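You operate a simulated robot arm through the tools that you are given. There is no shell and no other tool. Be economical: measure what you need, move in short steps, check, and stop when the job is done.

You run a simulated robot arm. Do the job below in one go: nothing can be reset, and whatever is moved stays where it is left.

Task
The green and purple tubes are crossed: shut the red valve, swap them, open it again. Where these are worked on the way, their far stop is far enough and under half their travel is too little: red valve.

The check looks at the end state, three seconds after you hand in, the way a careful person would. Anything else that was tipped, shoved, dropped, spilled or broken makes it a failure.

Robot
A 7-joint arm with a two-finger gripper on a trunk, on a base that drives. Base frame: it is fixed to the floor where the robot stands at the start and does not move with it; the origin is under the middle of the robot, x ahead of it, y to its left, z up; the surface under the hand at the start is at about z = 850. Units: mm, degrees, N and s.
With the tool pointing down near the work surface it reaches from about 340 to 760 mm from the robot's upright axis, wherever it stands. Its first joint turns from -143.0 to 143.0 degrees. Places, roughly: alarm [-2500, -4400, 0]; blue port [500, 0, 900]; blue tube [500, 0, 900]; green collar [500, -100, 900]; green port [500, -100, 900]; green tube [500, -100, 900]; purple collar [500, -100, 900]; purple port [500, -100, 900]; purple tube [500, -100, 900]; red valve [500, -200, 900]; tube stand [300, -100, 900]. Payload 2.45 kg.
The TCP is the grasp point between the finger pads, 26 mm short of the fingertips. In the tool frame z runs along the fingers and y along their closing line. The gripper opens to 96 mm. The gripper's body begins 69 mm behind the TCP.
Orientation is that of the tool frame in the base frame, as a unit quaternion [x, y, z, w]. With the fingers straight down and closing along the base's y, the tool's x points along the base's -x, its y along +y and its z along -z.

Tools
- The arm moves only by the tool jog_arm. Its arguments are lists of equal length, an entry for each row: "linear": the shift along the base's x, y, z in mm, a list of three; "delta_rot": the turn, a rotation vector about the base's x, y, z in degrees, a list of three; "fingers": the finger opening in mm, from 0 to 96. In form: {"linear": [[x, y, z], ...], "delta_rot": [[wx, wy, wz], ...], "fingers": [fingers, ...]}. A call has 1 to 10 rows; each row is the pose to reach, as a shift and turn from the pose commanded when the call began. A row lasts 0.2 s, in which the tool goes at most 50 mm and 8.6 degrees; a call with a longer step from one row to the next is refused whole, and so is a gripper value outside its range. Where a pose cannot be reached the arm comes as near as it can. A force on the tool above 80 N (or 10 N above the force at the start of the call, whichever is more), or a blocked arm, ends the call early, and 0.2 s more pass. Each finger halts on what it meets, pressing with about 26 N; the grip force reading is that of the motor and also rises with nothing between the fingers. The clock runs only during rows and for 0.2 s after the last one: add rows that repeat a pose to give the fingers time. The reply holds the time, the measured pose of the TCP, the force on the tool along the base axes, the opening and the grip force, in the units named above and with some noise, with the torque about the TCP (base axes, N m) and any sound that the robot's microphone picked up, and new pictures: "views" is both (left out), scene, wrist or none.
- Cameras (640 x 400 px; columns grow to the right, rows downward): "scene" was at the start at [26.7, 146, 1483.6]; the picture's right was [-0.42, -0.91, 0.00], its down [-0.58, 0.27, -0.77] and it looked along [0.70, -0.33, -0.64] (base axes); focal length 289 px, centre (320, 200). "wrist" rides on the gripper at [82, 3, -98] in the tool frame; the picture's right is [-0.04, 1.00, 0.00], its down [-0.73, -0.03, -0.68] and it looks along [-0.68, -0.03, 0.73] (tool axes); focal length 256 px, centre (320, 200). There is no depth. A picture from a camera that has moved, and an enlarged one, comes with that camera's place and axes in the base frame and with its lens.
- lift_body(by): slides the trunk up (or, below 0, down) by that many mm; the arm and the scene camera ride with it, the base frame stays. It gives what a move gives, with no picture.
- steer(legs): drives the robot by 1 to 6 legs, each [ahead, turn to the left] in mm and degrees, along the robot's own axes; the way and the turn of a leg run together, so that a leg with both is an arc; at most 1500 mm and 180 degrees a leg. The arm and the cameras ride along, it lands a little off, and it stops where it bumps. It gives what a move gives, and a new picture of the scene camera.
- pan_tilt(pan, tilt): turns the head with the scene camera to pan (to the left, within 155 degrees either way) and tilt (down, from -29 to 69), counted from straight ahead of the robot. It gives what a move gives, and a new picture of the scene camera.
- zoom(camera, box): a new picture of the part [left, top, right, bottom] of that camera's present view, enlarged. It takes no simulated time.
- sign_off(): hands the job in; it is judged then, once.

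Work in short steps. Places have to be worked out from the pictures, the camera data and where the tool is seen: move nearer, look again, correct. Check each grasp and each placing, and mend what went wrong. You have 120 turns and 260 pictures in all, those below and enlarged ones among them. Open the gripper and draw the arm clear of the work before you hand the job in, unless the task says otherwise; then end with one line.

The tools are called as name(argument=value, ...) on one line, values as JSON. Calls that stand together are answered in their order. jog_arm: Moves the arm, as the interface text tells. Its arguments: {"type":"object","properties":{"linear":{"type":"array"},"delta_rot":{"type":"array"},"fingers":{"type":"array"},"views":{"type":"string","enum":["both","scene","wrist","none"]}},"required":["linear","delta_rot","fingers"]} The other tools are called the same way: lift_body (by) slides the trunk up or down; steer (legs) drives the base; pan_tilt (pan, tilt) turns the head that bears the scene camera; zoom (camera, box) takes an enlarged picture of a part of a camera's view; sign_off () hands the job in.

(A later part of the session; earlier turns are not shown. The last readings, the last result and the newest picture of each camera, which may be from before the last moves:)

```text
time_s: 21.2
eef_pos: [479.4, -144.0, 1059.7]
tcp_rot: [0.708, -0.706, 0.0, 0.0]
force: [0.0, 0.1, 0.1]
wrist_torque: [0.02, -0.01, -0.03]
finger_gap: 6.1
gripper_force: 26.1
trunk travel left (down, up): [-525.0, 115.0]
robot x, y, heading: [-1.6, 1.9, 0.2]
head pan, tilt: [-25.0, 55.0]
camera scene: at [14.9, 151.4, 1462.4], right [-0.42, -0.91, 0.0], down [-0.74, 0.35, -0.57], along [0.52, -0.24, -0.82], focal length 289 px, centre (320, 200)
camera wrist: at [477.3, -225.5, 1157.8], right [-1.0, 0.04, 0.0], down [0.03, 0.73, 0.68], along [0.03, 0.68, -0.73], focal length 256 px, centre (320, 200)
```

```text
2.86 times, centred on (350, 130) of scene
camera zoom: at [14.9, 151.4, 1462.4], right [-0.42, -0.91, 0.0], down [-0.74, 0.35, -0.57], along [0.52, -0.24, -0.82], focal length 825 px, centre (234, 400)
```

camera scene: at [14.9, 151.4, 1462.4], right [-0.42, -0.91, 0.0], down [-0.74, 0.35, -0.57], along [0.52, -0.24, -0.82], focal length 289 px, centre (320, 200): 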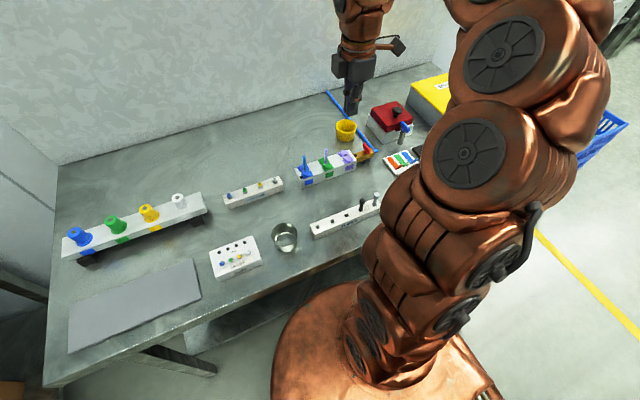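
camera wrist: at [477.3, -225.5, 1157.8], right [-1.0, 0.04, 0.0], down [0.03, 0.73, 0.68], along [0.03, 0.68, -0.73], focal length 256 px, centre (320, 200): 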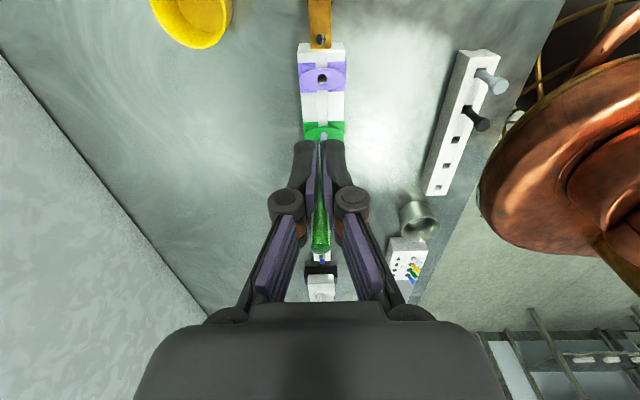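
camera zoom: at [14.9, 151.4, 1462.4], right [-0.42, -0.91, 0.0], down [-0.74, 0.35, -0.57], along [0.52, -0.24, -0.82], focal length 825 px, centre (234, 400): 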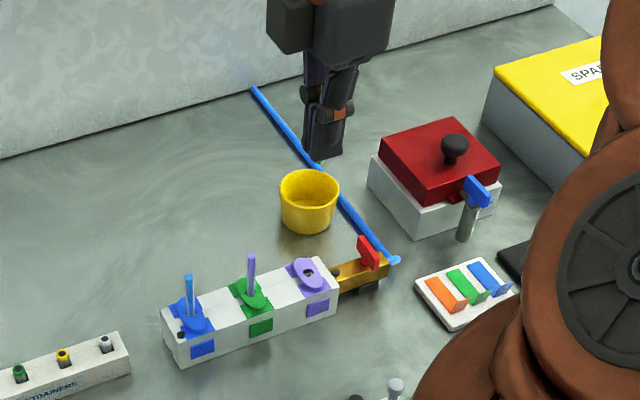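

From two views, the TUBES stand holes lie at x≈317.5, y≈-59.5, -20, 19.5, with the top at z≈877. I carry the green tube over the middle free hole.

jog_arm(linear=[[-32, 25, 0], [-64, 50, 0], [-96, 75, 0], [-128, 100, -10], [-150, 115, -30], [-162, 124, -60], [-162, 124, -80], [-162, 124, -80]], delta_rot=[[0, 0, 0], [0, 0, 0], [0, 0, 0], [0, 0, 0], [0, 0, 0], [0, 0, 0], [0, 0, 0], [0, 0, 0]], fingers=[0, 0, 0, 0, 0, 0, 0, 0])

zoom(camera="wrist", box=[240, 60, 400, 260])

zoom(camera="scene", box=[280, 120, 420, 260])

```text
time_s: 23.0
eef_pos: [317.5, -20.6, 979.6]
tcp_rot: [0.708, -0.707, 0.0, 0.0]
force: [-0.4, -0.5, 0.5]
wrist_torque: [-0.01, -0.03, -0.02]
finger_gap: 6.0
gripper_force: 26.1
trunk travel left (down, up): [-525.0, 115.0]
robot x, y, heading: [-0.7, 0.1, -0.0]
head pan, tilt: [-25.0, 55.0]
camera scene: at [14.8, 151.5, 1462.4], right [-0.42, -0.91, 0.0], down [-0.74, 0.35, -0.57], along [0.52, -0.24, -0.82], focal length 289 px, centre (320, 200)
camera wrist: at [314.2, -101.6, 1077.8], right [-1.0, 0.04, 0.0], down [0.03, 0.73, 0.68], along [0.03, 0.68, -0.73], focal length 256 px, centre (320, 200)
```

scene: 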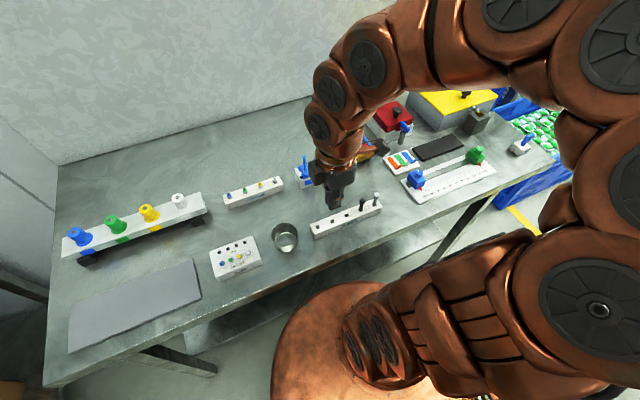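
wrist: 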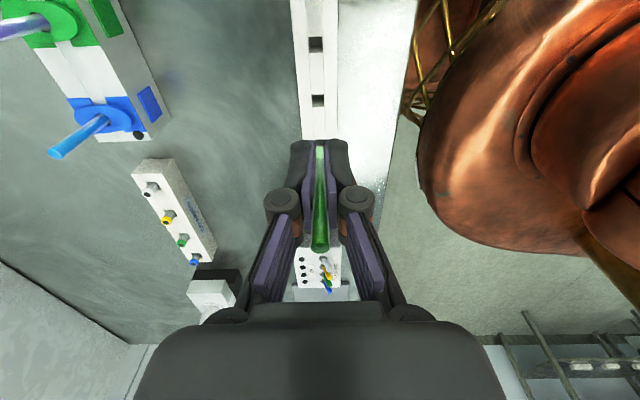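

```text
2.00 times, centred on (320, 160) of wrist
camera zoom: at [314.2, -101.6, 1077.8], right [-1.0, 0.04, 0.0], down [0.03, 0.73, 0.68], along [0.03, 0.68, -0.73], focal length 512 px, centre (320, 280)
```

zoom: 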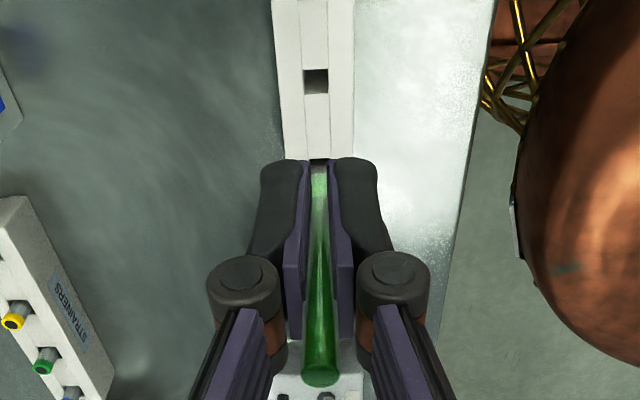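

```text
2.86 times, centred on (350, 190) of scene
camera zoom: at [14.8, 151.5, 1462.4], right [-0.42, -0.91, 0.0], down [-0.74, 0.35, -0.57], along [0.52, -0.24, -0.82], focal length 825 px, centre (234, 229)
```

zoom: 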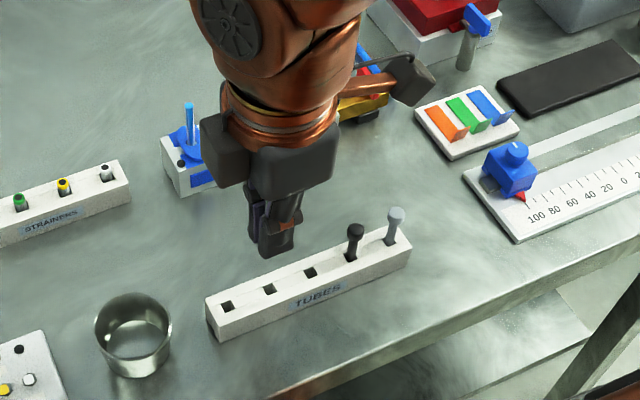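

I look closer at how far the tube sticks out below the fingertips.

zoom(camera="scene", box=[310, 180, 370, 220])

zoom(camera="wrist", box=[290, 120, 350, 160])

```text
10.00 times, centred on (340, 200) of scene
camera zoom: at [14.8, 151.5, 1462.4], right [-0.42, -0.91, 0.0], down [-0.74, 0.35, -0.57], along [0.52, -0.24, -0.82], focal length 2887 px, centre (120, 200)
```

zoom: 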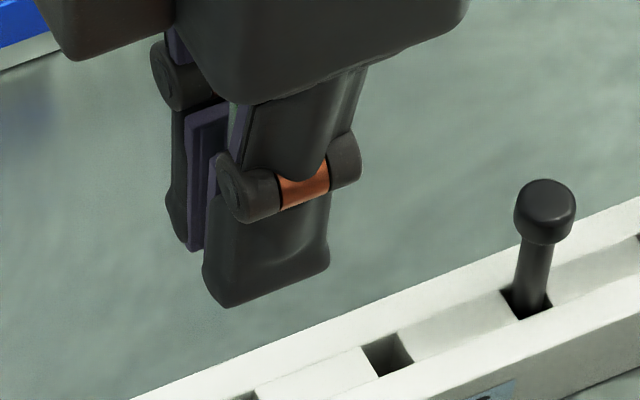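

```text
10.00 times, centred on (320, 140) of wrist
camera zoom: at [314.2, -101.6, 1077.8], right [-1.0, 0.04, 0.0], down [0.03, 0.73, 0.68], along [0.03, 0.68, -0.73], focal length 2560 px, centre (320, 800)
```

zoom: 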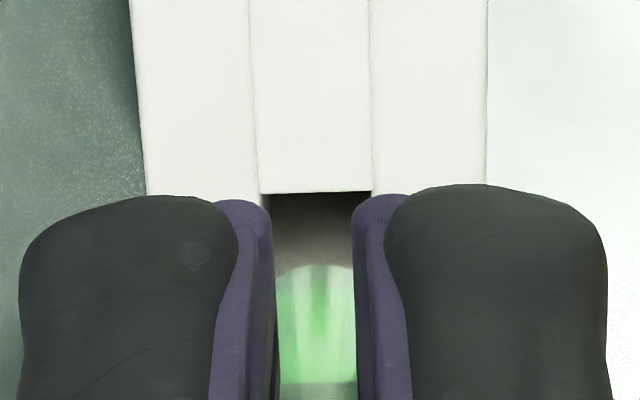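

The tube's bottom is about 4 mm below the fingertips (TCP−30). I shift to x≈319, y≈-21 and lower to leave a small gap above the hole.

jog_arm(linear=[[1.6, -0.4, -20], [1.6, -0.4, -45], [1.6, -0.4, -58], [1.6, -0.4, -58]], delta_rot=[[0, 0, 0], [0, 0, 0], [0, 0, 0], [0, 0, 0]], fingers=[0, 0, 0, 0], views="none")

zoom(camera="scene", box=[310, 185, 370, 235])

zoom(camera="wrist", box=[280, 90, 360, 170])

```text
time_s: 24.0
eef_pos: [320.0, -19.2, 921.4]
tcp_rot: [0.708, -0.707, 0.0, 0.0]
force: [-1.2, 0.2, 0.3]
wrist_torque: [-0.04, 0.04, 0.0]
finger_gap: 6.1
gripper_force: 25.5
trunk travel left (down, up): [-525.0, 115.0]
robot x, y, heading: [-0.2, 1.6, 0.1]
head pan, tilt: [-25.0, 55.0]
```

```text
8.00 times, centred on (340, 210) of scene
camera zoom: at [14.8, 151.5, 1462.4], right [-0.42, -0.91, 0.0], down [-0.74, 0.35, -0.57], along [0.52, -0.24, -0.82], focal length 2309 px, centre (160, 120)
```

zoom: 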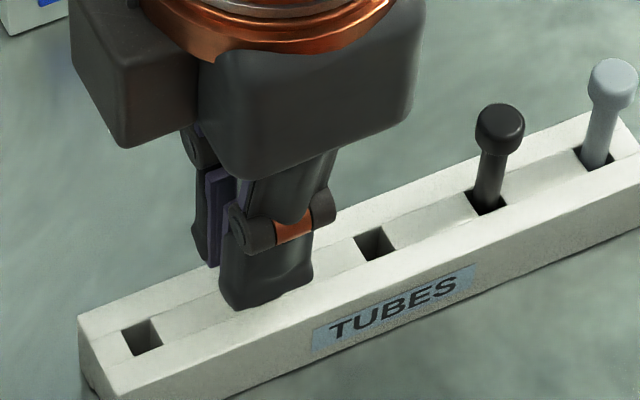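

```text
5.00 times, centred on (320, 130) of wrist
camera zoom: at [316.6, -102.0, 1019.8], right [-1.0, 0.04, 0.0], down [0.03, 0.73, 0.68], along [0.03, 0.68, -0.73], focal length 1280 px, centre (320, 550)
```

zoom: 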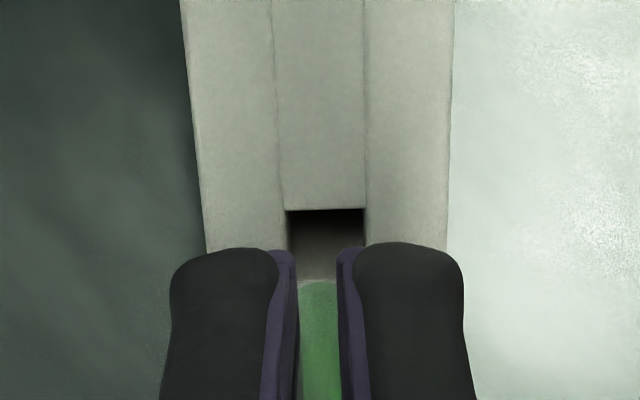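

The hole is offset by about -0.7 in x and -1.3 in y from the tube. I correct and lower gently until the bottom enters.

jog_arm(linear=[[-0.7, -1.3, 0], [-0.7, -1.3, -5], [-0.7, -1.3, -9], [-0.7, -1.3, -12], [-0.7, -1.3, -15]], delta_rot=[[0, 0, 0], [0, 0, 0], [0, 0, 0], [0, 0, 0], [0, 0, 0]], fingers=[0, 0, 0, 0, 0], views="none")

zoom(camera="wrist", box=[280, 90, 360, 170])

zoom(camera="scene", box=[310, 185, 370, 235])

```text
time_s: 25.2
eef_pos: [325.5, -20.5, 911.4]
tcp_rot: [0.708, -0.707, 0.0, -0.001]
force: [-8.3, 0.2, 20.4]
wrist_torque: [0.05, 0.29, 0.05]
finger_gap: 5.6
gripper_force: 25.3
out of reach, approached as far as the arm can: row 2, 3, 4, 5
trunk travel left (down, up): [-525.0, 115.0]
robot x, y, heading: [0.4, -0.9, -0.1]
head pan, tilt: [-25.0, 55.0]
```

```text
5.00 times, centred on (320, 130) of wrist
camera zoom: at [322.2, -103.4, 1009.9], right [-1.0, 0.04, 0.0], down [0.03, 0.73, 0.68], along [0.03, 0.68, -0.73], focal length 1280 px, centre (320, 550)
```

zoom: 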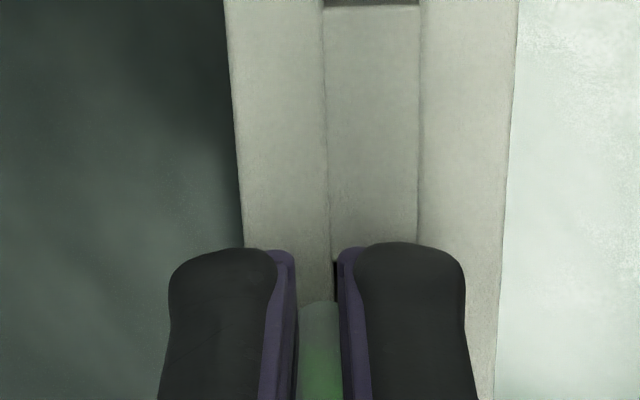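

```text
8.00 times, centred on (340, 210) of scene
camera zoom: at [13.5, 151.6, 1462.7], right [-0.42, -0.91, 0.0], down [-0.74, 0.35, -0.57], along [0.52, -0.24, -0.82], focal length 2309 px, centre (160, 120)
```

zoom: 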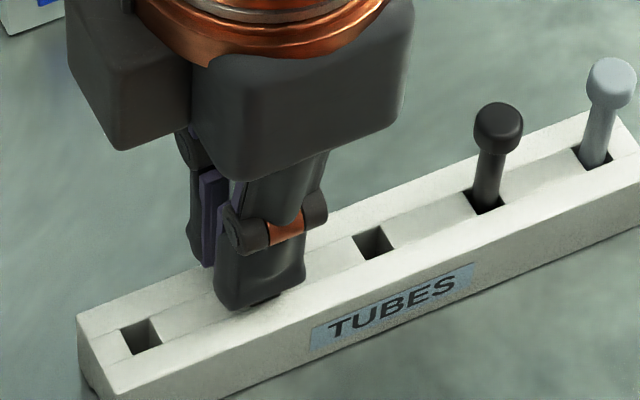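

The arm is at its inner reach limit and the tube is touching the stand top. I lift off and will drive the base back 100 mm.

jog_arm(linear=[[0, 0, 20], [0, 0, 50], [0, 0, 90], [10, 0, 130], [10, 0, 130]], delta_rot=[[0, 0, 0], [0, 0, 0], [0, 0, 0], [0, 0, 0], [0, 0, 0]], fingers=[0, 0, 0, 0, 0], views="none")

steer(legs=[[-100, 0]])

```text
time_s: 26.4
eef_pos: [335.3, -21.9, 1040.5]
tcp_rot: [0.708, -0.706, -0.001, 0.0]
force: [-0.8, 0.4, 0.3]
wrist_torque: [-0.03, 0.01, 0.0]
finger_gap: 6.2
gripper_force: 25.8
trunk travel left (down, up): [-525.0, 115.0]
robot x, y, heading: [-3.2, 0.9, 0.3]
head pan, tilt: [-25.0, 55.0]
```

```text
time_s: 27.5
eef_pos: [235.7, -21.5, 1040.5]
tcp_rot: [0.708, -0.707, 0.0, 0.0]
force: [0.9, -0.1, 0.1]
wrist_torque: [0.04, 0.03, 0.01]
finger_gap: 5.9
gripper_force: 26.3
trunk travel left (down, up): [-525.0, 115.0]
robot x, y, heading: [-100.2, -1.8, 0.0]
head pan, tilt: [-25.0, 55.0]
camera scene: at [-85.4, 151.7, 1462.4], right [-0.42, -0.91, 0.0], down [-0.74, 0.35, -0.57], along [0.52, -0.24, -0.82], focal length 289 px, centre (320, 200)
```

scene: 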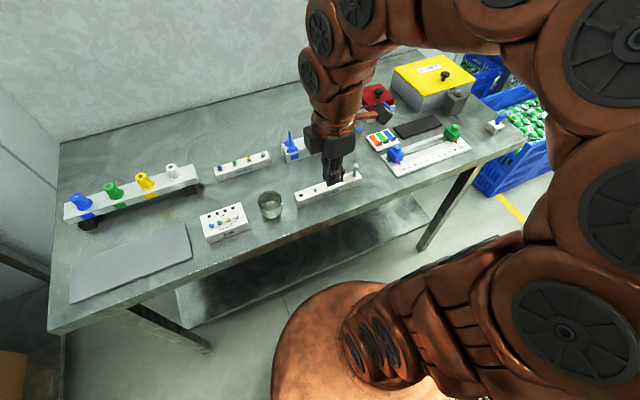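

Base is at x=-100. I return over the middle hole, just above it.

jog_arm(linear=[[40, 0, 0], [82.7, -0.5, -20], [82.7, -0.5, -60], [82.7, -0.5, -100], [82.7, -0.5, -114], [82.7, -0.5, -114]], delta_rot=[[0, 0, 0], [0, 0, 0], [0, 0, 0], [0, 0, 0], [0, 0, 0], [0, 0, 0]], fingers=[0, 0, 0, 0, 0, 0], views="none")

zoom(camera="wrist", box=[280, 90, 360, 170])

zoom(camera="scene", box=[290, 150, 370, 210])

```text
time_s: 28.9
eef_pos: [317.8, -21.6, 926.0]
tcp_rot: [0.708, -0.707, 0.001, -0.001]
force: [-0.5, 0.1, -1.0]
wrist_torque: [0.0, -0.04, 0.0]
finger_gap: 5.8
gripper_force: 26.5
trunk travel left (down, up): [-525.0, 115.0]
robot x, y, heading: [-99.5, -1.2, 0.1]
head pan, tilt: [-25.0, 55.0]
```

```text
5.00 times, centred on (320, 130) of wrist
camera zoom: at [314.8, -104.6, 1024.4], right [-1.0, 0.04, 0.0], down [0.03, 0.73, 0.68], along [0.03, 0.68, -0.73], focal length 1280 px, centre (320, 550)
```

zoom: 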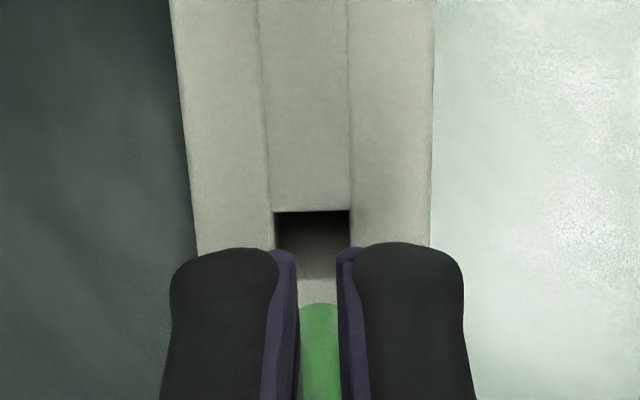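

```text
6.67 times, centred on (330, 180) of scene
camera zoom: at [-85.4, 151.7, 1462.4], right [-0.42, -0.91, 0.0], down [-0.74, 0.35, -0.57], along [0.52, -0.24, -0.82], focal length 1924 px, centre (253, 333)
```

zoom: 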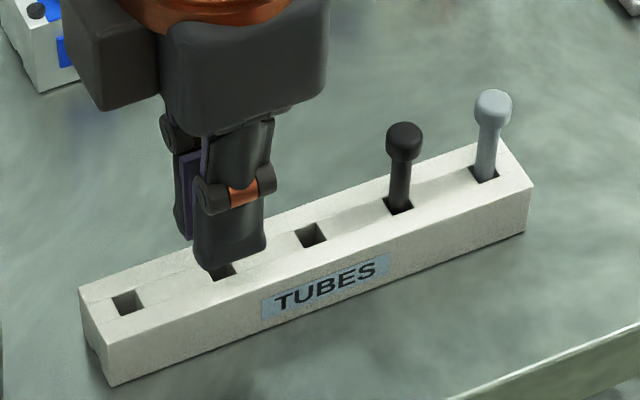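

The tube slid up so its bottom is about 1 mm below the tips. I correct by (+0.9,+1.3) and go down until almost touching, to judge alignment directly.

jog_arm(linear=[[0.9, 1.3, -6], [0.9, 1.3, -12], [0.9, 1.3, -17], [0.9, 1.3, -17]], delta_rot=[[0, 0, 0], [0, 0, 0], [0, 0, 0], [0, 0, 0]], fingers=[0, 0, 0, 0], views="none")

zoom(camera="wrist", box=[290, 115, 350, 165])

zoom(camera="scene", box=[300, 165, 350, 205])

```text
time_s: 29.9
eef_pos: [319.4, -20.3, 910.2]
tcp_rot: [0.707, -0.707, 0.001, 0.0]
force: [1.6, 0.4, 21.1]
wrist_torque: [0.09, -0.03, -0.01]
finger_gap: 5.9
gripper_force: 26.1
trunk travel left (down, up): [-525.0, 115.0]
robot x, y, heading: [-100.9, 5.2, 0.0]
head pan, tilt: [-25.0, 55.0]
```

```text
8.00 times, centred on (320, 140) of wrist
camera zoom: at [315.5, -102.8, 1008.3], right [-1.0, 0.04, 0.0], down [0.03, 0.73, 0.68], along [0.03, 0.68, -0.73], focal length 2048 px, centre (320, 680)
```

zoom: 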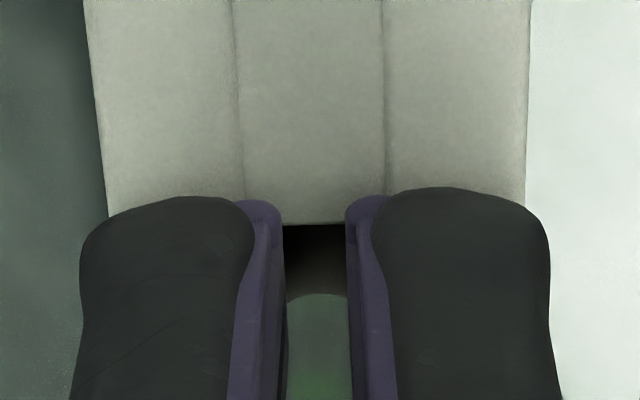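

```text
10.00 times, centred on (325, 185) of scene
camera zoom: at [-86.1, 151.7, 1462.7], right [-0.42, -0.91, 0.0], down [-0.74, 0.35, -0.57], along [0.52, -0.24, -0.82], focal length 2887 px, centre (270, 350)
```

zoom: 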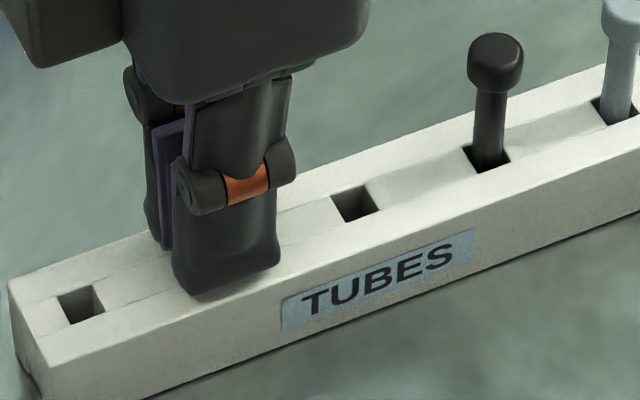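

The contact height and the wrist views agree better with a stand top at z≈884, which puts the hole centre at y≈-24.8. I lift slightly, shift y by -4 and look again.

jog_arm(linear=[[0, 0, 6], [0.3, -4, 6], [0.3, -4, 6]], delta_rot=[[0, 0, 0], [0, 0, 0], [0, 0, 0]], fingers=[0, 0, 0], views="none")

zoom(camera="wrist", box=[290, 115, 350, 165])

```text
time_s: 30.7
eef_pos: [318.7, -25.1, 914.7]
tcp_rot: [0.707, -0.707, 0.0, 0.0]
force: [0.1, -0.1, -0.8]
wrist_torque: [0.0, -0.06, 0.0]
finger_gap: 5.9
gripper_force: 26.2
trunk travel left (down, up): [-525.0, 115.0]
robot x, y, heading: [-103.7, -3.1, 0.0]
head pan, tilt: [-25.0, 55.0]
```

```text
8.00 times, centred on (320, 140) of wrist
camera zoom: at [315.8, -107.0, 1013.6], right [-1.0, 0.04, 0.0], down [0.03, 0.73, 0.68], along [0.03, 0.68, -0.73], focal length 2048 px, centre (320, 680)
```

zoom: 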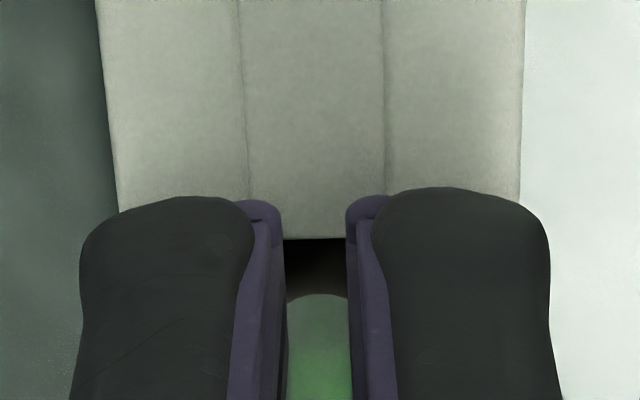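

Consistent now: hole at y≈-24.9, tube at -25.0. I lower to tip contact.

jog_arm(linear=[[0.2, 0, -3], [0.2, 0, -5], [0.2, 0, -6], [0.2, 0, -6]], delta_rot=[[0, 0, 0], [0, 0, 0], [0, 0, 0], [0, 0, 0]], fingers=[0, 0, 0, 0], views="none")

zoom(camera="wrist", box=[290, 115, 350, 165])

```text
time_s: 31.7
eef_pos: [319.4, -24.6, 910.0]
tcp_rot: [0.708, -0.706, 0.001, 0.0]
force: [0.2, -0.3, -0.1]
wrist_torque: [-0.03, 0.02, 0.03]
finger_gap: 6.0
gripper_force: 26.0
trunk travel left (down, up): [-525.0, 115.0]
robot x, y, heading: [-106.6, 0.0, -0.1]
head pan, tilt: [-25.0, 55.0]
```

```text
8.00 times, centred on (320, 140) of wrist
camera zoom: at [316.1, -107.0, 1007.5], right [-1.0, 0.04, 0.0], down [0.03, 0.73, 0.68], along [0.03, 0.68, -0.73], focal length 2048 px, centre (320, 680)
```

zoom: 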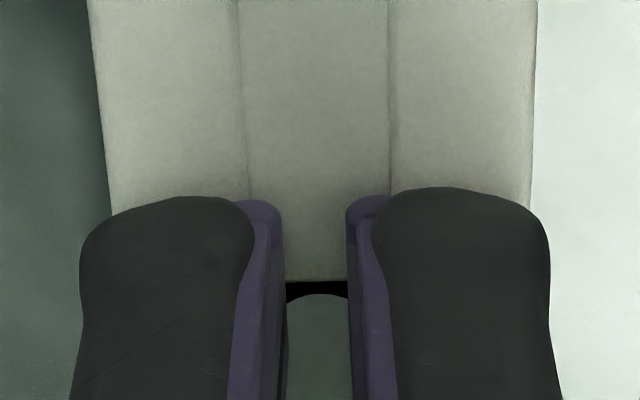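

Zero force and the tube edge sits about 1 mm inside the hole edge. I lower further to contact.

jog_arm(linear=[[0, -0.3, -2], [0, -0.3, -3], [0, -0.3, -4]], delta_rot=[[0, 0, 0], [0, 0, 0], [0, 0, 0]], fingers=[0, 0, 0], views="none")

zoom(camera="wrist", box=[290, 115, 350, 165])

```text
time_s: 32.5
eef_pos: [318.3, -25.4, 906.1]
tcp_rot: [0.707, -0.707, 0.001, -0.001]
force: [-0.5, -1.4, 13.0]
wrist_torque: [-0.02, 0.01, 0.01]
finger_gap: 6.1
gripper_force: 26.1
trunk travel left (down, up): [-525.0, 115.0]
robot x, y, heading: [-98.5, -1.2, -0.1]
head pan, tilt: [-25.0, 55.0]
```

```text
8.00 times, centred on (320, 140) of wrist
camera zoom: at [316.1, -107.2, 1004.3], right [-1.0, 0.04, 0.0], down [0.03, 0.73, 0.68], along [0.03, 0.68, -0.73], focal length 2048 px, centre (320, 680)
```

zoom: 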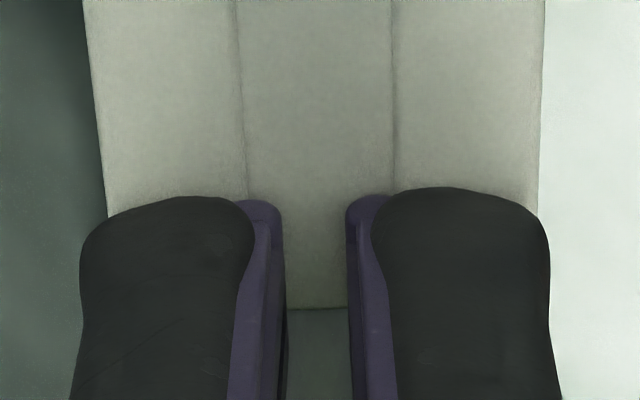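

The tube's end is now hidden inside the hole and the tips rest on the stand. I ease up 0.5 mm and open so the tube drops in.

jog_arm(linear=[[0, 0, 1], [0, 0, 1], [0, 0, 1], [0, 0, 1]], delta_rot=[[0, 0, 0], [0, 0, 0], [0, 0, 0], [0, 0, 0]], fingers=[8, 14, 18, 18], views="wrist")

zoom(camera="wrist", box=[240, 90, 400, 260])

```text
time_s: 33.5
eef_pos: [319.8, -24.3, 905.7]
tcp_rot: [0.708, -0.707, 0.0, 0.0]
force: [-0.2, 1.5, 3.0]
wrist_torque: [0.05, 0.05, 0.01]
finger_gap: 17.9
gripper_force: 0.2
trunk travel left (down, up): [-525.0, 115.0]
robot x, y, heading: [-102.5, -4.5, 0.1]
head pan, tilt: [-25.0, 55.0]
camera wrist: at [316.3, -107.1, 1004.5], right [-1.0, 0.04, 0.0], down [0.03, 0.73, 0.68], along [0.03, 0.68, -0.73], focal length 256 px, centre (320, 200)
```

wrist: 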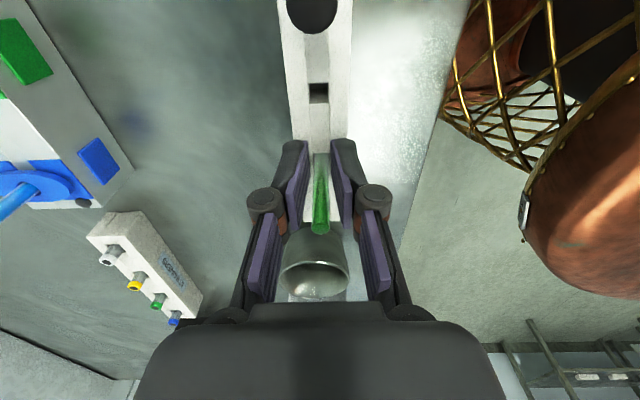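

```text
2.35 times, centred on (320, 175) of wrist
camera zoom: at [316.3, -107.1, 1004.5], right [-1.0, 0.04, 0.0], down [0.03, 0.73, 0.68], along [0.03, 0.68, -0.73], focal length 602 px, centre (320, 259)
```

zoom: 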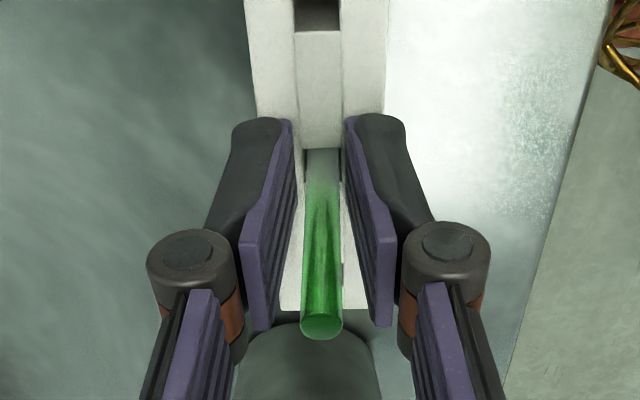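

The green tube stands in the stand hole. I rise and move above the purple tube in the green collar.

jog_arm(linear=[[0, 0, 40], [0, 0, 80], [0, 0, 115], [40, -14, 115], [80, -29, 115], [120, -44, 115], [160, -58, 115], [160, -58, 95], [160, -58, 95]], delta_rot=[[0, 0, 0], [0, 0, 0], [0, 0, 0], [0, 0, 0], [0, 0, 0], [0, 0, 0], [0, 0, 0], [0, 0, 0], [0, 0, 0]], fingers=[18, 18, 18, 18, 18, 18, 18, 18, 18])

zoom(camera="wrist", box=[250, 60, 390, 200])

zoom(camera="scene", box=[270, 100, 390, 210])

```text
time_s: 35.5
eef_pos: [478.3, -82.4, 1000.2]
tcp_rot: [0.708, -0.706, 0.0, -0.001]
force: [0.6, -0.5, -0.2]
wrist_torque: [-0.02, 0.03, 0.01]
finger_gap: 18.3
gripper_force: 0.0
trunk travel left (down, up): [-525.0, 115.0]
robot x, y, heading: [-97.6, 2.9, -0.0]
head pan, tilt: [-25.0, 55.0]
camera scene: at [-85.4, 151.6, 1462.4], right [-0.42, -0.91, 0.0], down [-0.74, 0.35, -0.57], along [0.52, -0.24, -0.82], focal length 289 px, centre (320, 200)
camera wrist: at [475.4, -164.7, 1099.6], right [-1.0, 0.04, 0.0], down [0.03, 0.73, 0.68], along [0.03, 0.68, -0.73], focal length 256 px, centre (320, 200)
```

scene: 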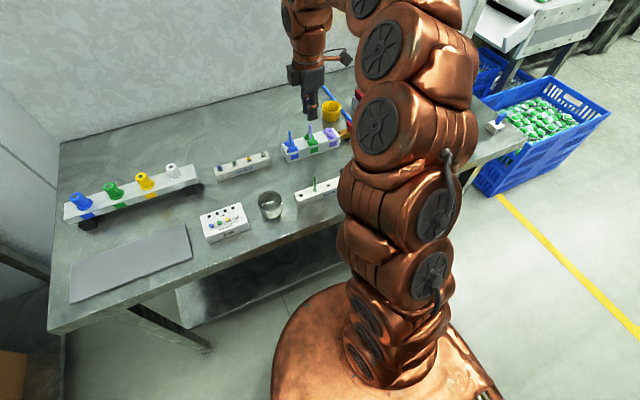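
wrist: 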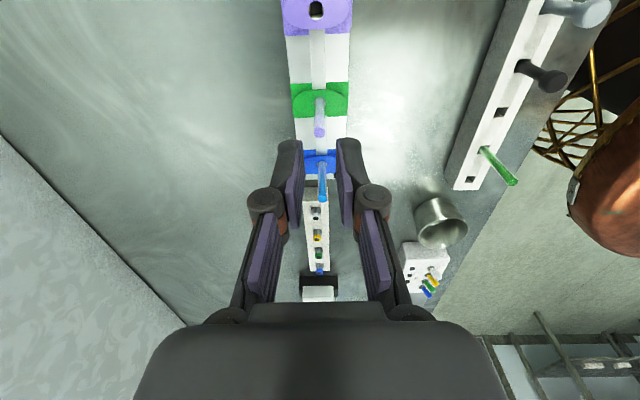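

```text
2.86 times, centred on (320, 130) of wrist
camera zoom: at [475.4, -164.7, 1099.6], right [-1.0, 0.04, 0.0], down [0.03, 0.73, 0.68], along [0.03, 0.68, -0.73], focal length 731 px, centre (320, 400)
```

zoom: 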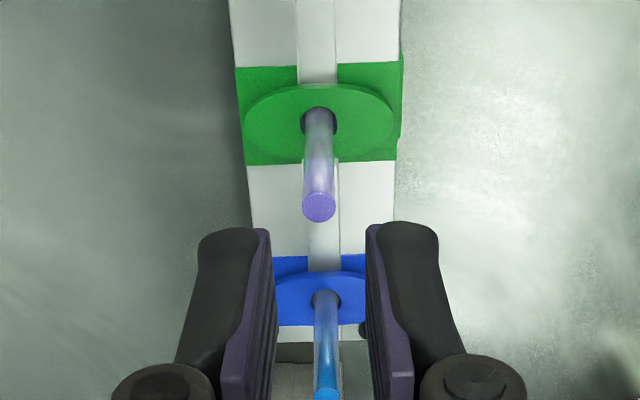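

```text
3.64 times, centred on (330, 155) of scene
camera zoom: at [-85.4, 151.6, 1462.4], right [-0.42, -0.91, 0.0], down [-0.74, 0.35, -0.57], along [0.52, -0.24, -0.82], focal length 1050 px, centre (284, 364)
```

zoom: 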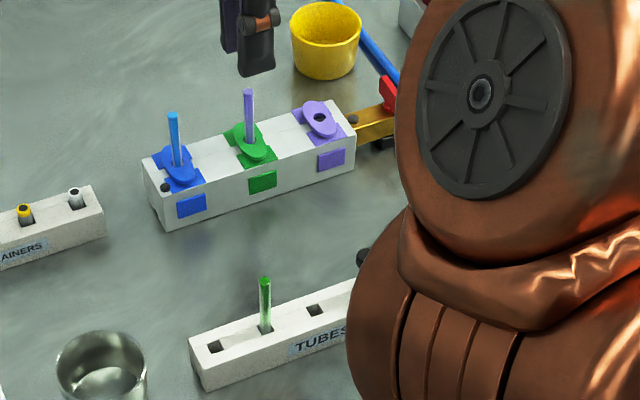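

Green tube stands fine. Purple tube at (479.5,-83). I descend around it and press the green collar.

jog_arm(linear=[[0.8, -0.4, -30], [0.8, -0.4, -55], [0.8, -0.4, -70], [0.8, -0.4, -76], [0.8, -0.4, -79], [0.8, -0.4, -81], [0.8, -0.4, -83], [0.8, -0.4, -84.5], [0.8, -0.4, -84.5]], delta_rot=[[0, 0, 0], [0, 0, 0], [0, 0, 0], [0, 0, 0], [0, 0, 0], [0, 0, 0], [0, 0, 0], [0, 0, 0], [0, 0, 0]], fingers=[18, 18, 18, 18, 18, 18, 18, 18, 18], views="wrist")

```text
time_s: 37.5
eef_pos: [480.3, -83.2, 917.4]
tcp_rot: [0.708, -0.706, 0.001, 0.0]
force: [-0.3, 0.8, 18.3]
wrist_torque: [0.03, 0.05, 0.01]
finger_gap: 19.1
gripper_force: 0.9
trunk travel left (down, up): [-525.0, 115.0]
robot x, y, heading: [-99.7, 0.5, 0.0]
head pan, tilt: [-25.0, 55.0]
camera wrist: at [476.7, -165.6, 1016.0], right [-1.0, 0.04, 0.0], down [0.03, 0.73, 0.68], along [0.03, 0.68, -0.73], focal length 256 px, centre (320, 200)
```

wrist: 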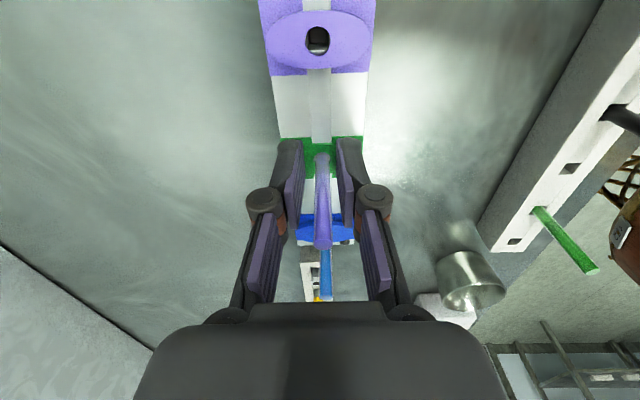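

Collar pressed at 18 N. I press 1.5 mm more and grip the tube.

jog_arm(linear=[[0, 0, -1.5], [0, 0, -1.5], [0, 0, -1.5], [0, 0, -1.5], [0, 0, -1.5]], delta_rot=[[0, 0, 0], [0, 0, 0], [0, 0, 0], [0, 0, 0], [0, 0, 0]], fingers=[14, 6, 0, 0, 0], views="none")

jog_arm(linear=[[0, 0, 8], [0, 0, 16], [0, 0, 24]], delta_rot=[[0, 0, 0], [0, 0, 0], [0, 0, 0]], fingers=[0, 0, 0], views="wrist")

zoom(camera="wrist", box=[250, 90, 390, 270])

```text
time_s: 38.7
eef_pos: [479.5, -83.8, 916.3]
tcp_rot: [0.708, -0.706, 0.001, -0.001]
force: [-1.7, -0.4, 23.2]
wrist_torque: [0.04, 0.03, 0.06]
finger_gap: 6.0
gripper_force: 26.1
trunk travel left (down, up): [-525.0, 115.0]
robot x, y, heading: [-98.8, -0.9, -0.2]
head pan, tilt: [-25.0, 55.0]
```

```text
time_s: 39.5
eef_pos: [481.4, -81.7, 939.9]
tcp_rot: [0.708, -0.706, 0.0, 0.0]
force: [-0.7, 0.8, 0.6]
wrist_torque: [-0.02, 0.0, 0.0]
finger_gap: 6.0
gripper_force: 26.6
trunk travel left (down, up): [-525.0, 115.0]
robot x, y, heading: [-102.8, 2.4, 0.1]
head pan, tilt: [-25.0, 55.0]
camera wrist: at [477.5, -165.3, 1037.7], right [-1.0, 0.04, 0.0], down [0.03, 0.73, 0.68], along [0.03, 0.68, -0.73], focal length 256 px, centre (320, 200)
```

wrist: 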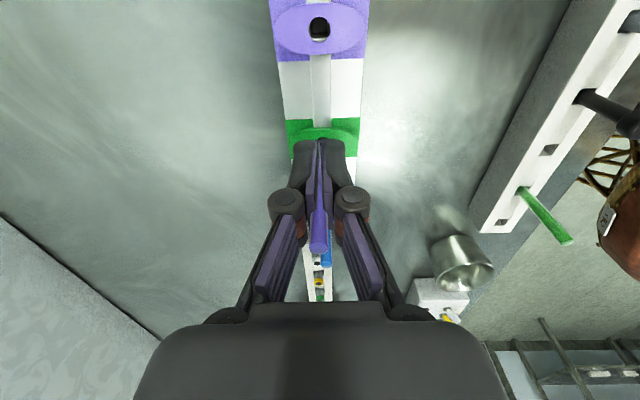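

```text
2.22 times, centred on (320, 180) of wrist
camera zoom: at [477.5, -165.3, 1037.7], right [-1.0, 0.04, 0.0], down [0.03, 0.73, 0.68], along [0.03, 0.68, -0.73], focal length 569 px, centre (320, 244)
```

zoom: 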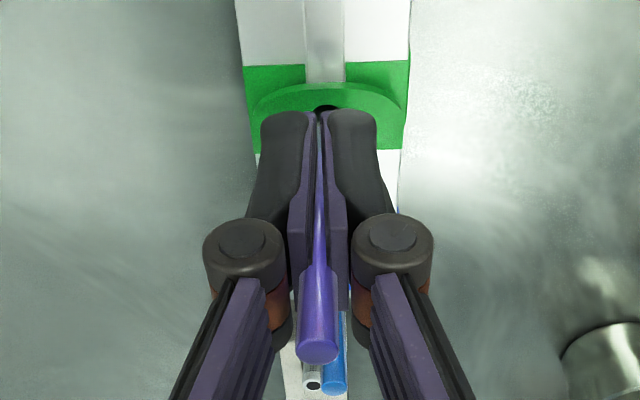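

The purple tube is out. I raise it and move above the purple port at (479.3,-142.3).

jog_arm(linear=[[0, 0, 25], [-0.6, -30, 25], [-1.2, -59.1, 25], [-1.2, -59.1, 10], [-1.2, -59.1, 5], [-1.2, -59.1, 5]], delta_rot=[[0, 0, 0], [0, 0, 0], [0, 0, 0], [0, 0, 0], [0, 0, 0], [0, 0, 0]], fingers=[0, 0, 0, 0, 0, 0], views="none")

zoom(camera="wrist", box=[280, 100, 360, 160])

zoom(camera="scene", box=[300, 110, 360, 160])

```text
time_s: 40.9
eef_pos: [479.8, -143.2, 944.5]
tcp_rot: [0.708, -0.706, -0.001, 0.0]
force: [-0.2, 0.6, -0.1]
wrist_torque: [0.0, -0.02, 0.01]
finger_gap: 5.8
gripper_force: 25.7
trunk travel left (down, up): [-525.0, 115.0]
robot x, y, heading: [-98.2, 2.2, -0.1]
head pan, tilt: [-25.0, 55.0]
```

```text
6.67 times, centred on (320, 130) of wrist
camera zoom: at [476.3, -225.2, 1043.0], right [-1.0, 0.04, 0.0], down [0.03, 0.73, 0.68], along [0.03, 0.68, -0.73], focal length 1707 px, centre (320, 667)
```

zoom: 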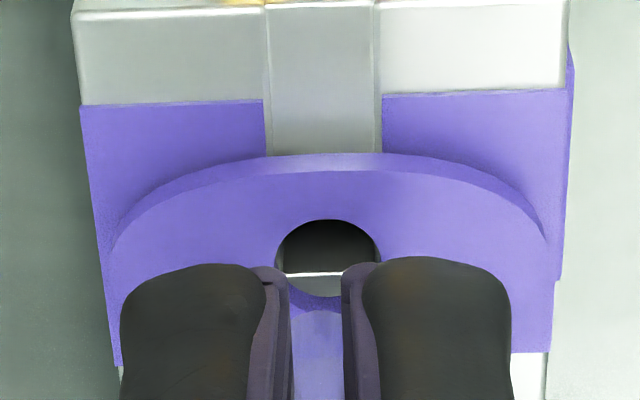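

```text
8.00 times, centred on (330, 135) of scene
camera zoom: at [-85.4, 151.6, 1462.4], right [-0.42, -0.91, 0.0], down [-0.74, 0.35, -0.57], along [0.52, -0.24, -0.82], focal length 2309 px, centre (240, 720)
```

zoom: 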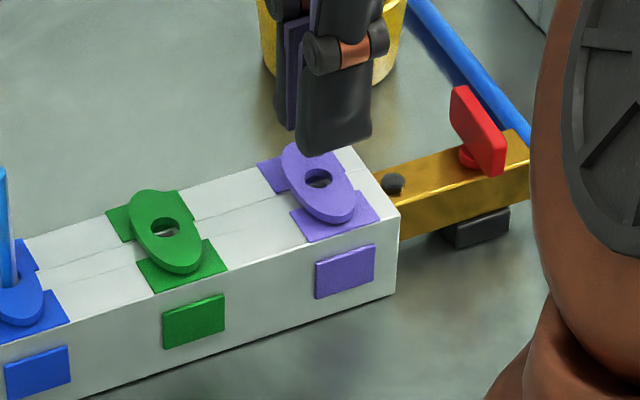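

The port hole is about 1 mm to -x and 0.7 mm to +y of the tube. I correct and lower the tip into the collar.

jog_arm(linear=[[-0.9, 0.7, -5], [-0.9, 0.7, -11], [-0.9, 0.7, -16], [-0.9, 0.7, -16]], delta_rot=[[0, 0, 0], [0, 0, 0], [0, 0, 0], [0, 0, 0]], fingers=[0, 0, 0, 0], views="none")

zoom(camera="wrist", box=[280, 100, 360, 160])

```text
time_s: 41.9
eef_pos: [477.9, -142.0, 928.0]
tcp_rot: [0.708, -0.706, 0.0, -0.001]
force: [0.0, -1.0, 0.6]
wrist_torque: [-0.03, -0.04, -0.02]
finger_gap: 5.7
gripper_force: 26.1
trunk travel left (down, up): [-525.0, 115.0]
robot x, y, heading: [-100.1, 0.0, -0.0]
head pan, tilt: [-25.0, 55.0]
```

```text
6.67 times, centred on (320, 130) of wrist
camera zoom: at [475.1, -224.3, 1026.5], right [-1.0, 0.04, 0.0], down [0.03, 0.73, 0.68], along [0.03, 0.68, -0.73], focal length 1707 px, centre (320, 667)
```

zoom: 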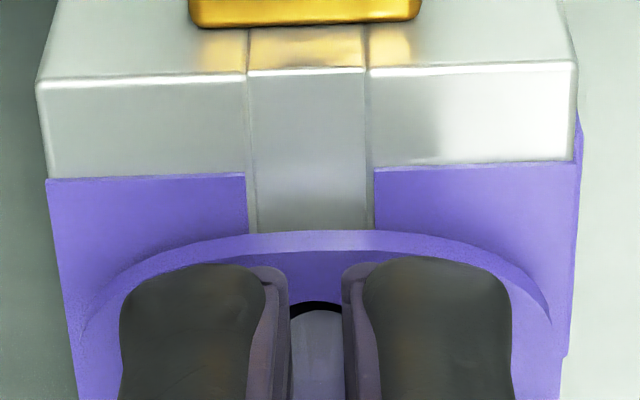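

Tube end is inside the collar hole outline. I push down in small steps.

jog_arm(linear=[[0, 0, -3], [0, 0, -6], [0, 0, -8], [0, 0, -10]], delta_rot=[[0, 0, 0], [0, 0, 0], [0, 0, 0], [0, 0, 0]], fingers=[0, 0, 0, 0], views="none")

zoom(camera="wrist", box=[280, 100, 360, 160])

zoom(camera="scene", box=[300, 110, 360, 160])

```text
time_s: 42.9
eef_pos: [478.1, -142.4, 918.8]
tcp_rot: [0.707, -0.707, 0.001, 0.0]
force: [0.8, -5.9, 7.9]
wrist_torque: [-0.17, -0.04, -0.02]
finger_gap: 6.1
gripper_force: 25.9
trunk travel left (down, up): [-525.0, 115.0]
robot x, y, heading: [-99.9, -3.1, -0.2]
head pan, tilt: [-25.0, 55.0]
```

```text
6.67 times, centred on (320, 130) of wrist
camera zoom: at [475.0, -224.6, 1017.5], right [-1.0, 0.04, 0.0], down [0.03, 0.73, 0.68], along [0.03, 0.68, -0.73], focal length 1707 px, centre (320, 667)
```

zoom: 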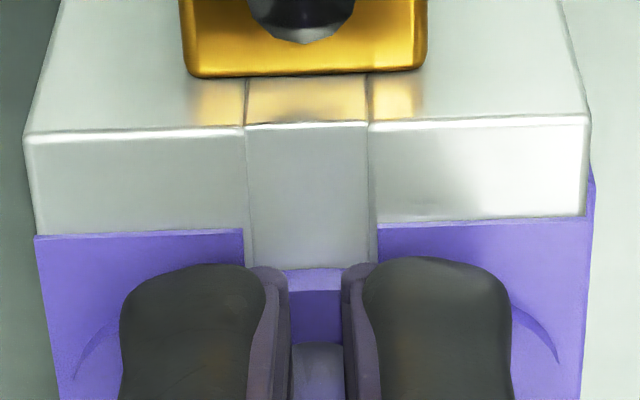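

```text
8.00 times, centred on (330, 135) of scene
camera zoom: at [-85.8, 151.3, 1462.6], right [-0.42, -0.91, 0.0], down [-0.74, 0.35, -0.57], along [0.52, -0.24, -0.82], focal length 2309 px, centre (240, 720)
```

zoom: 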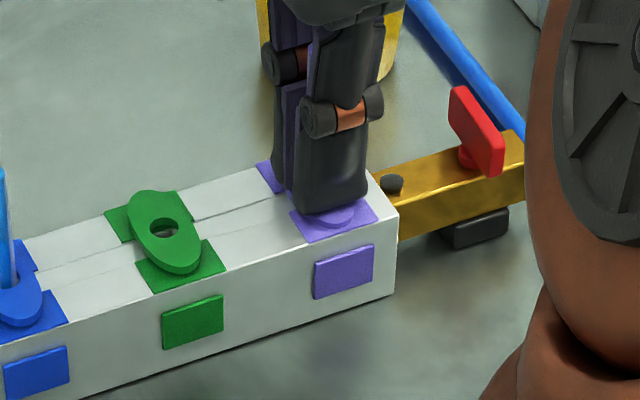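

The tube is inside; a slight -y reaction says I'm about 1 mm too far in +y. I ease that and press on to the bottom of the collar stroke.

jog_arm(linear=[[0.4, -1, 0], [0.4, -1, -1.5], [0.4, -1, -3], [0.4, -1, -3]], delta_rot=[[0, 0, 0], [0, 0, 0], [0, 0, 0], [0, 0, 0]], fingers=[0, 0, 0, 0], views="wrist")

zoom(camera="wrist", box=[240, 90, 400, 270])

```text
time_s: 43.9
eef_pos: [478.4, -141.1, 915.6]
tcp_rot: [0.708, -0.706, 0.001, -0.001]
force: [-1.0, 2.9, 22.9]
wrist_torque: [0.06, 0.03, 0.01]
finger_gap: 6.2
gripper_force: 25.4
trunk travel left (down, up): [-525.0, 115.0]
robot x, y, heading: [-101.4, -3.4, 0.2]
head pan, tilt: [-25.0, 55.0]
camera wrist: at [475.0, -224.7, 1014.7], right [-1.0, 0.04, 0.0], down [0.03, 0.73, 0.68], along [0.03, 0.68, -0.73], focal length 256 px, centre (320, 200)
```

wrist: 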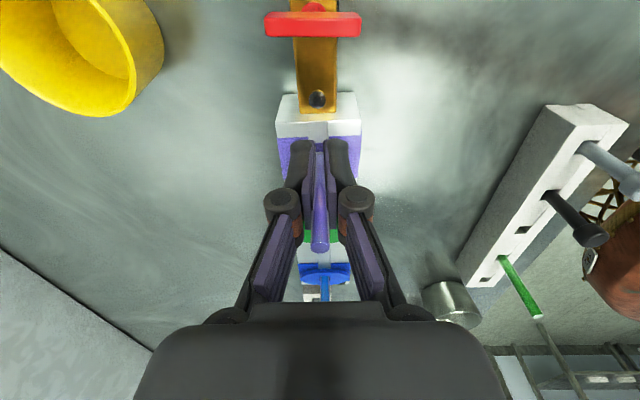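

```text
2.22 times, centred on (320, 180) of wrist
camera zoom: at [475.0, -224.7, 1014.7], right [-1.0, 0.04, 0.0], down [0.03, 0.73, 0.68], along [0.03, 0.68, -0.73], focal length 569 px, centre (320, 244)
```

zoom: 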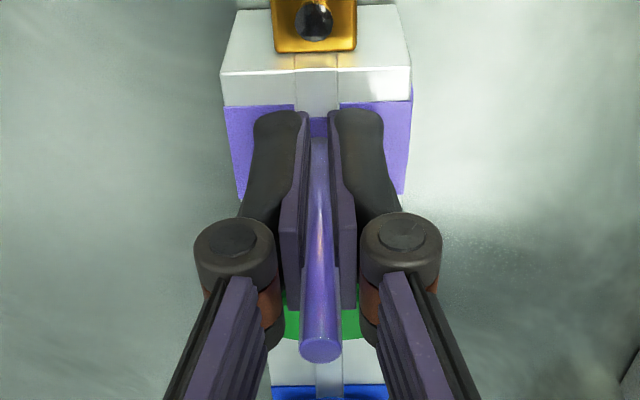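

Tips are on the collar, but the tube top seems ~8 mm higher than originally. I open, go up 9 mm, regrip and push the tube further in.

jog_arm(linear=[[0, 0, 0], [0, 0, 0], [0, 0, 7], [0, 0, 13], [0, 0, 13], [0, 0, 13], [0, 0, 13]], delta_rot=[[0, 0, 0], [0, 0, 0], [0, 0, 0], [0, 0, 0], [0, 0, 0], [0, 0, 0], [0, 0, 0]], fingers=[12, 16, 16, 16, 16, 16, 16], views="wrist")

zoom(camera="wrist", box=[240, 90, 400, 270])

```text
time_s: 45.5
eef_pos: [477.7, -142.3, 926.9]
tcp_rot: [0.708, -0.706, -0.001, 0.0]
force: [-0.7, -0.1, -0.8]
wrist_torque: [0.01, 0.0, -0.03]
finger_gap: 16.2
gripper_force: 0.0
trunk travel left (down, up): [-525.0, 115.0]
robot x, y, heading: [-99.6, 2.4, 0.0]
head pan, tilt: [-25.0, 55.0]
camera wrist: at [475.5, -225.3, 1026.6], right [-1.0, 0.04, 0.0], down [0.03, 0.73, 0.68], along [0.03, 0.68, -0.73], focal length 256 px, centre (320, 200)
```

wrist: 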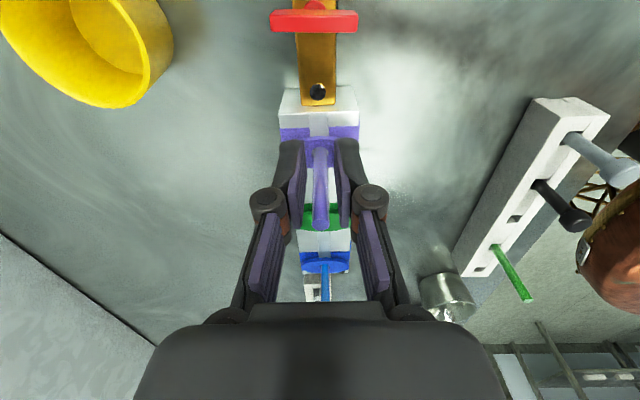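

```text
2.22 times, centred on (320, 180) of wrist
camera zoom: at [475.5, -225.3, 1026.6], right [-1.0, 0.04, 0.0], down [0.03, 0.73, 0.68], along [0.03, 0.68, -0.73], focal length 569 px, centre (320, 244)
```

zoom: 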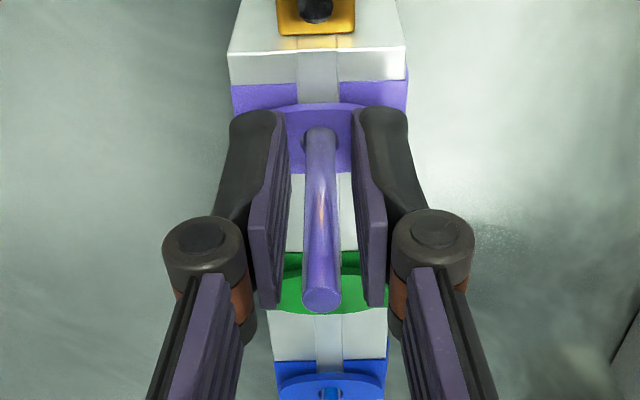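

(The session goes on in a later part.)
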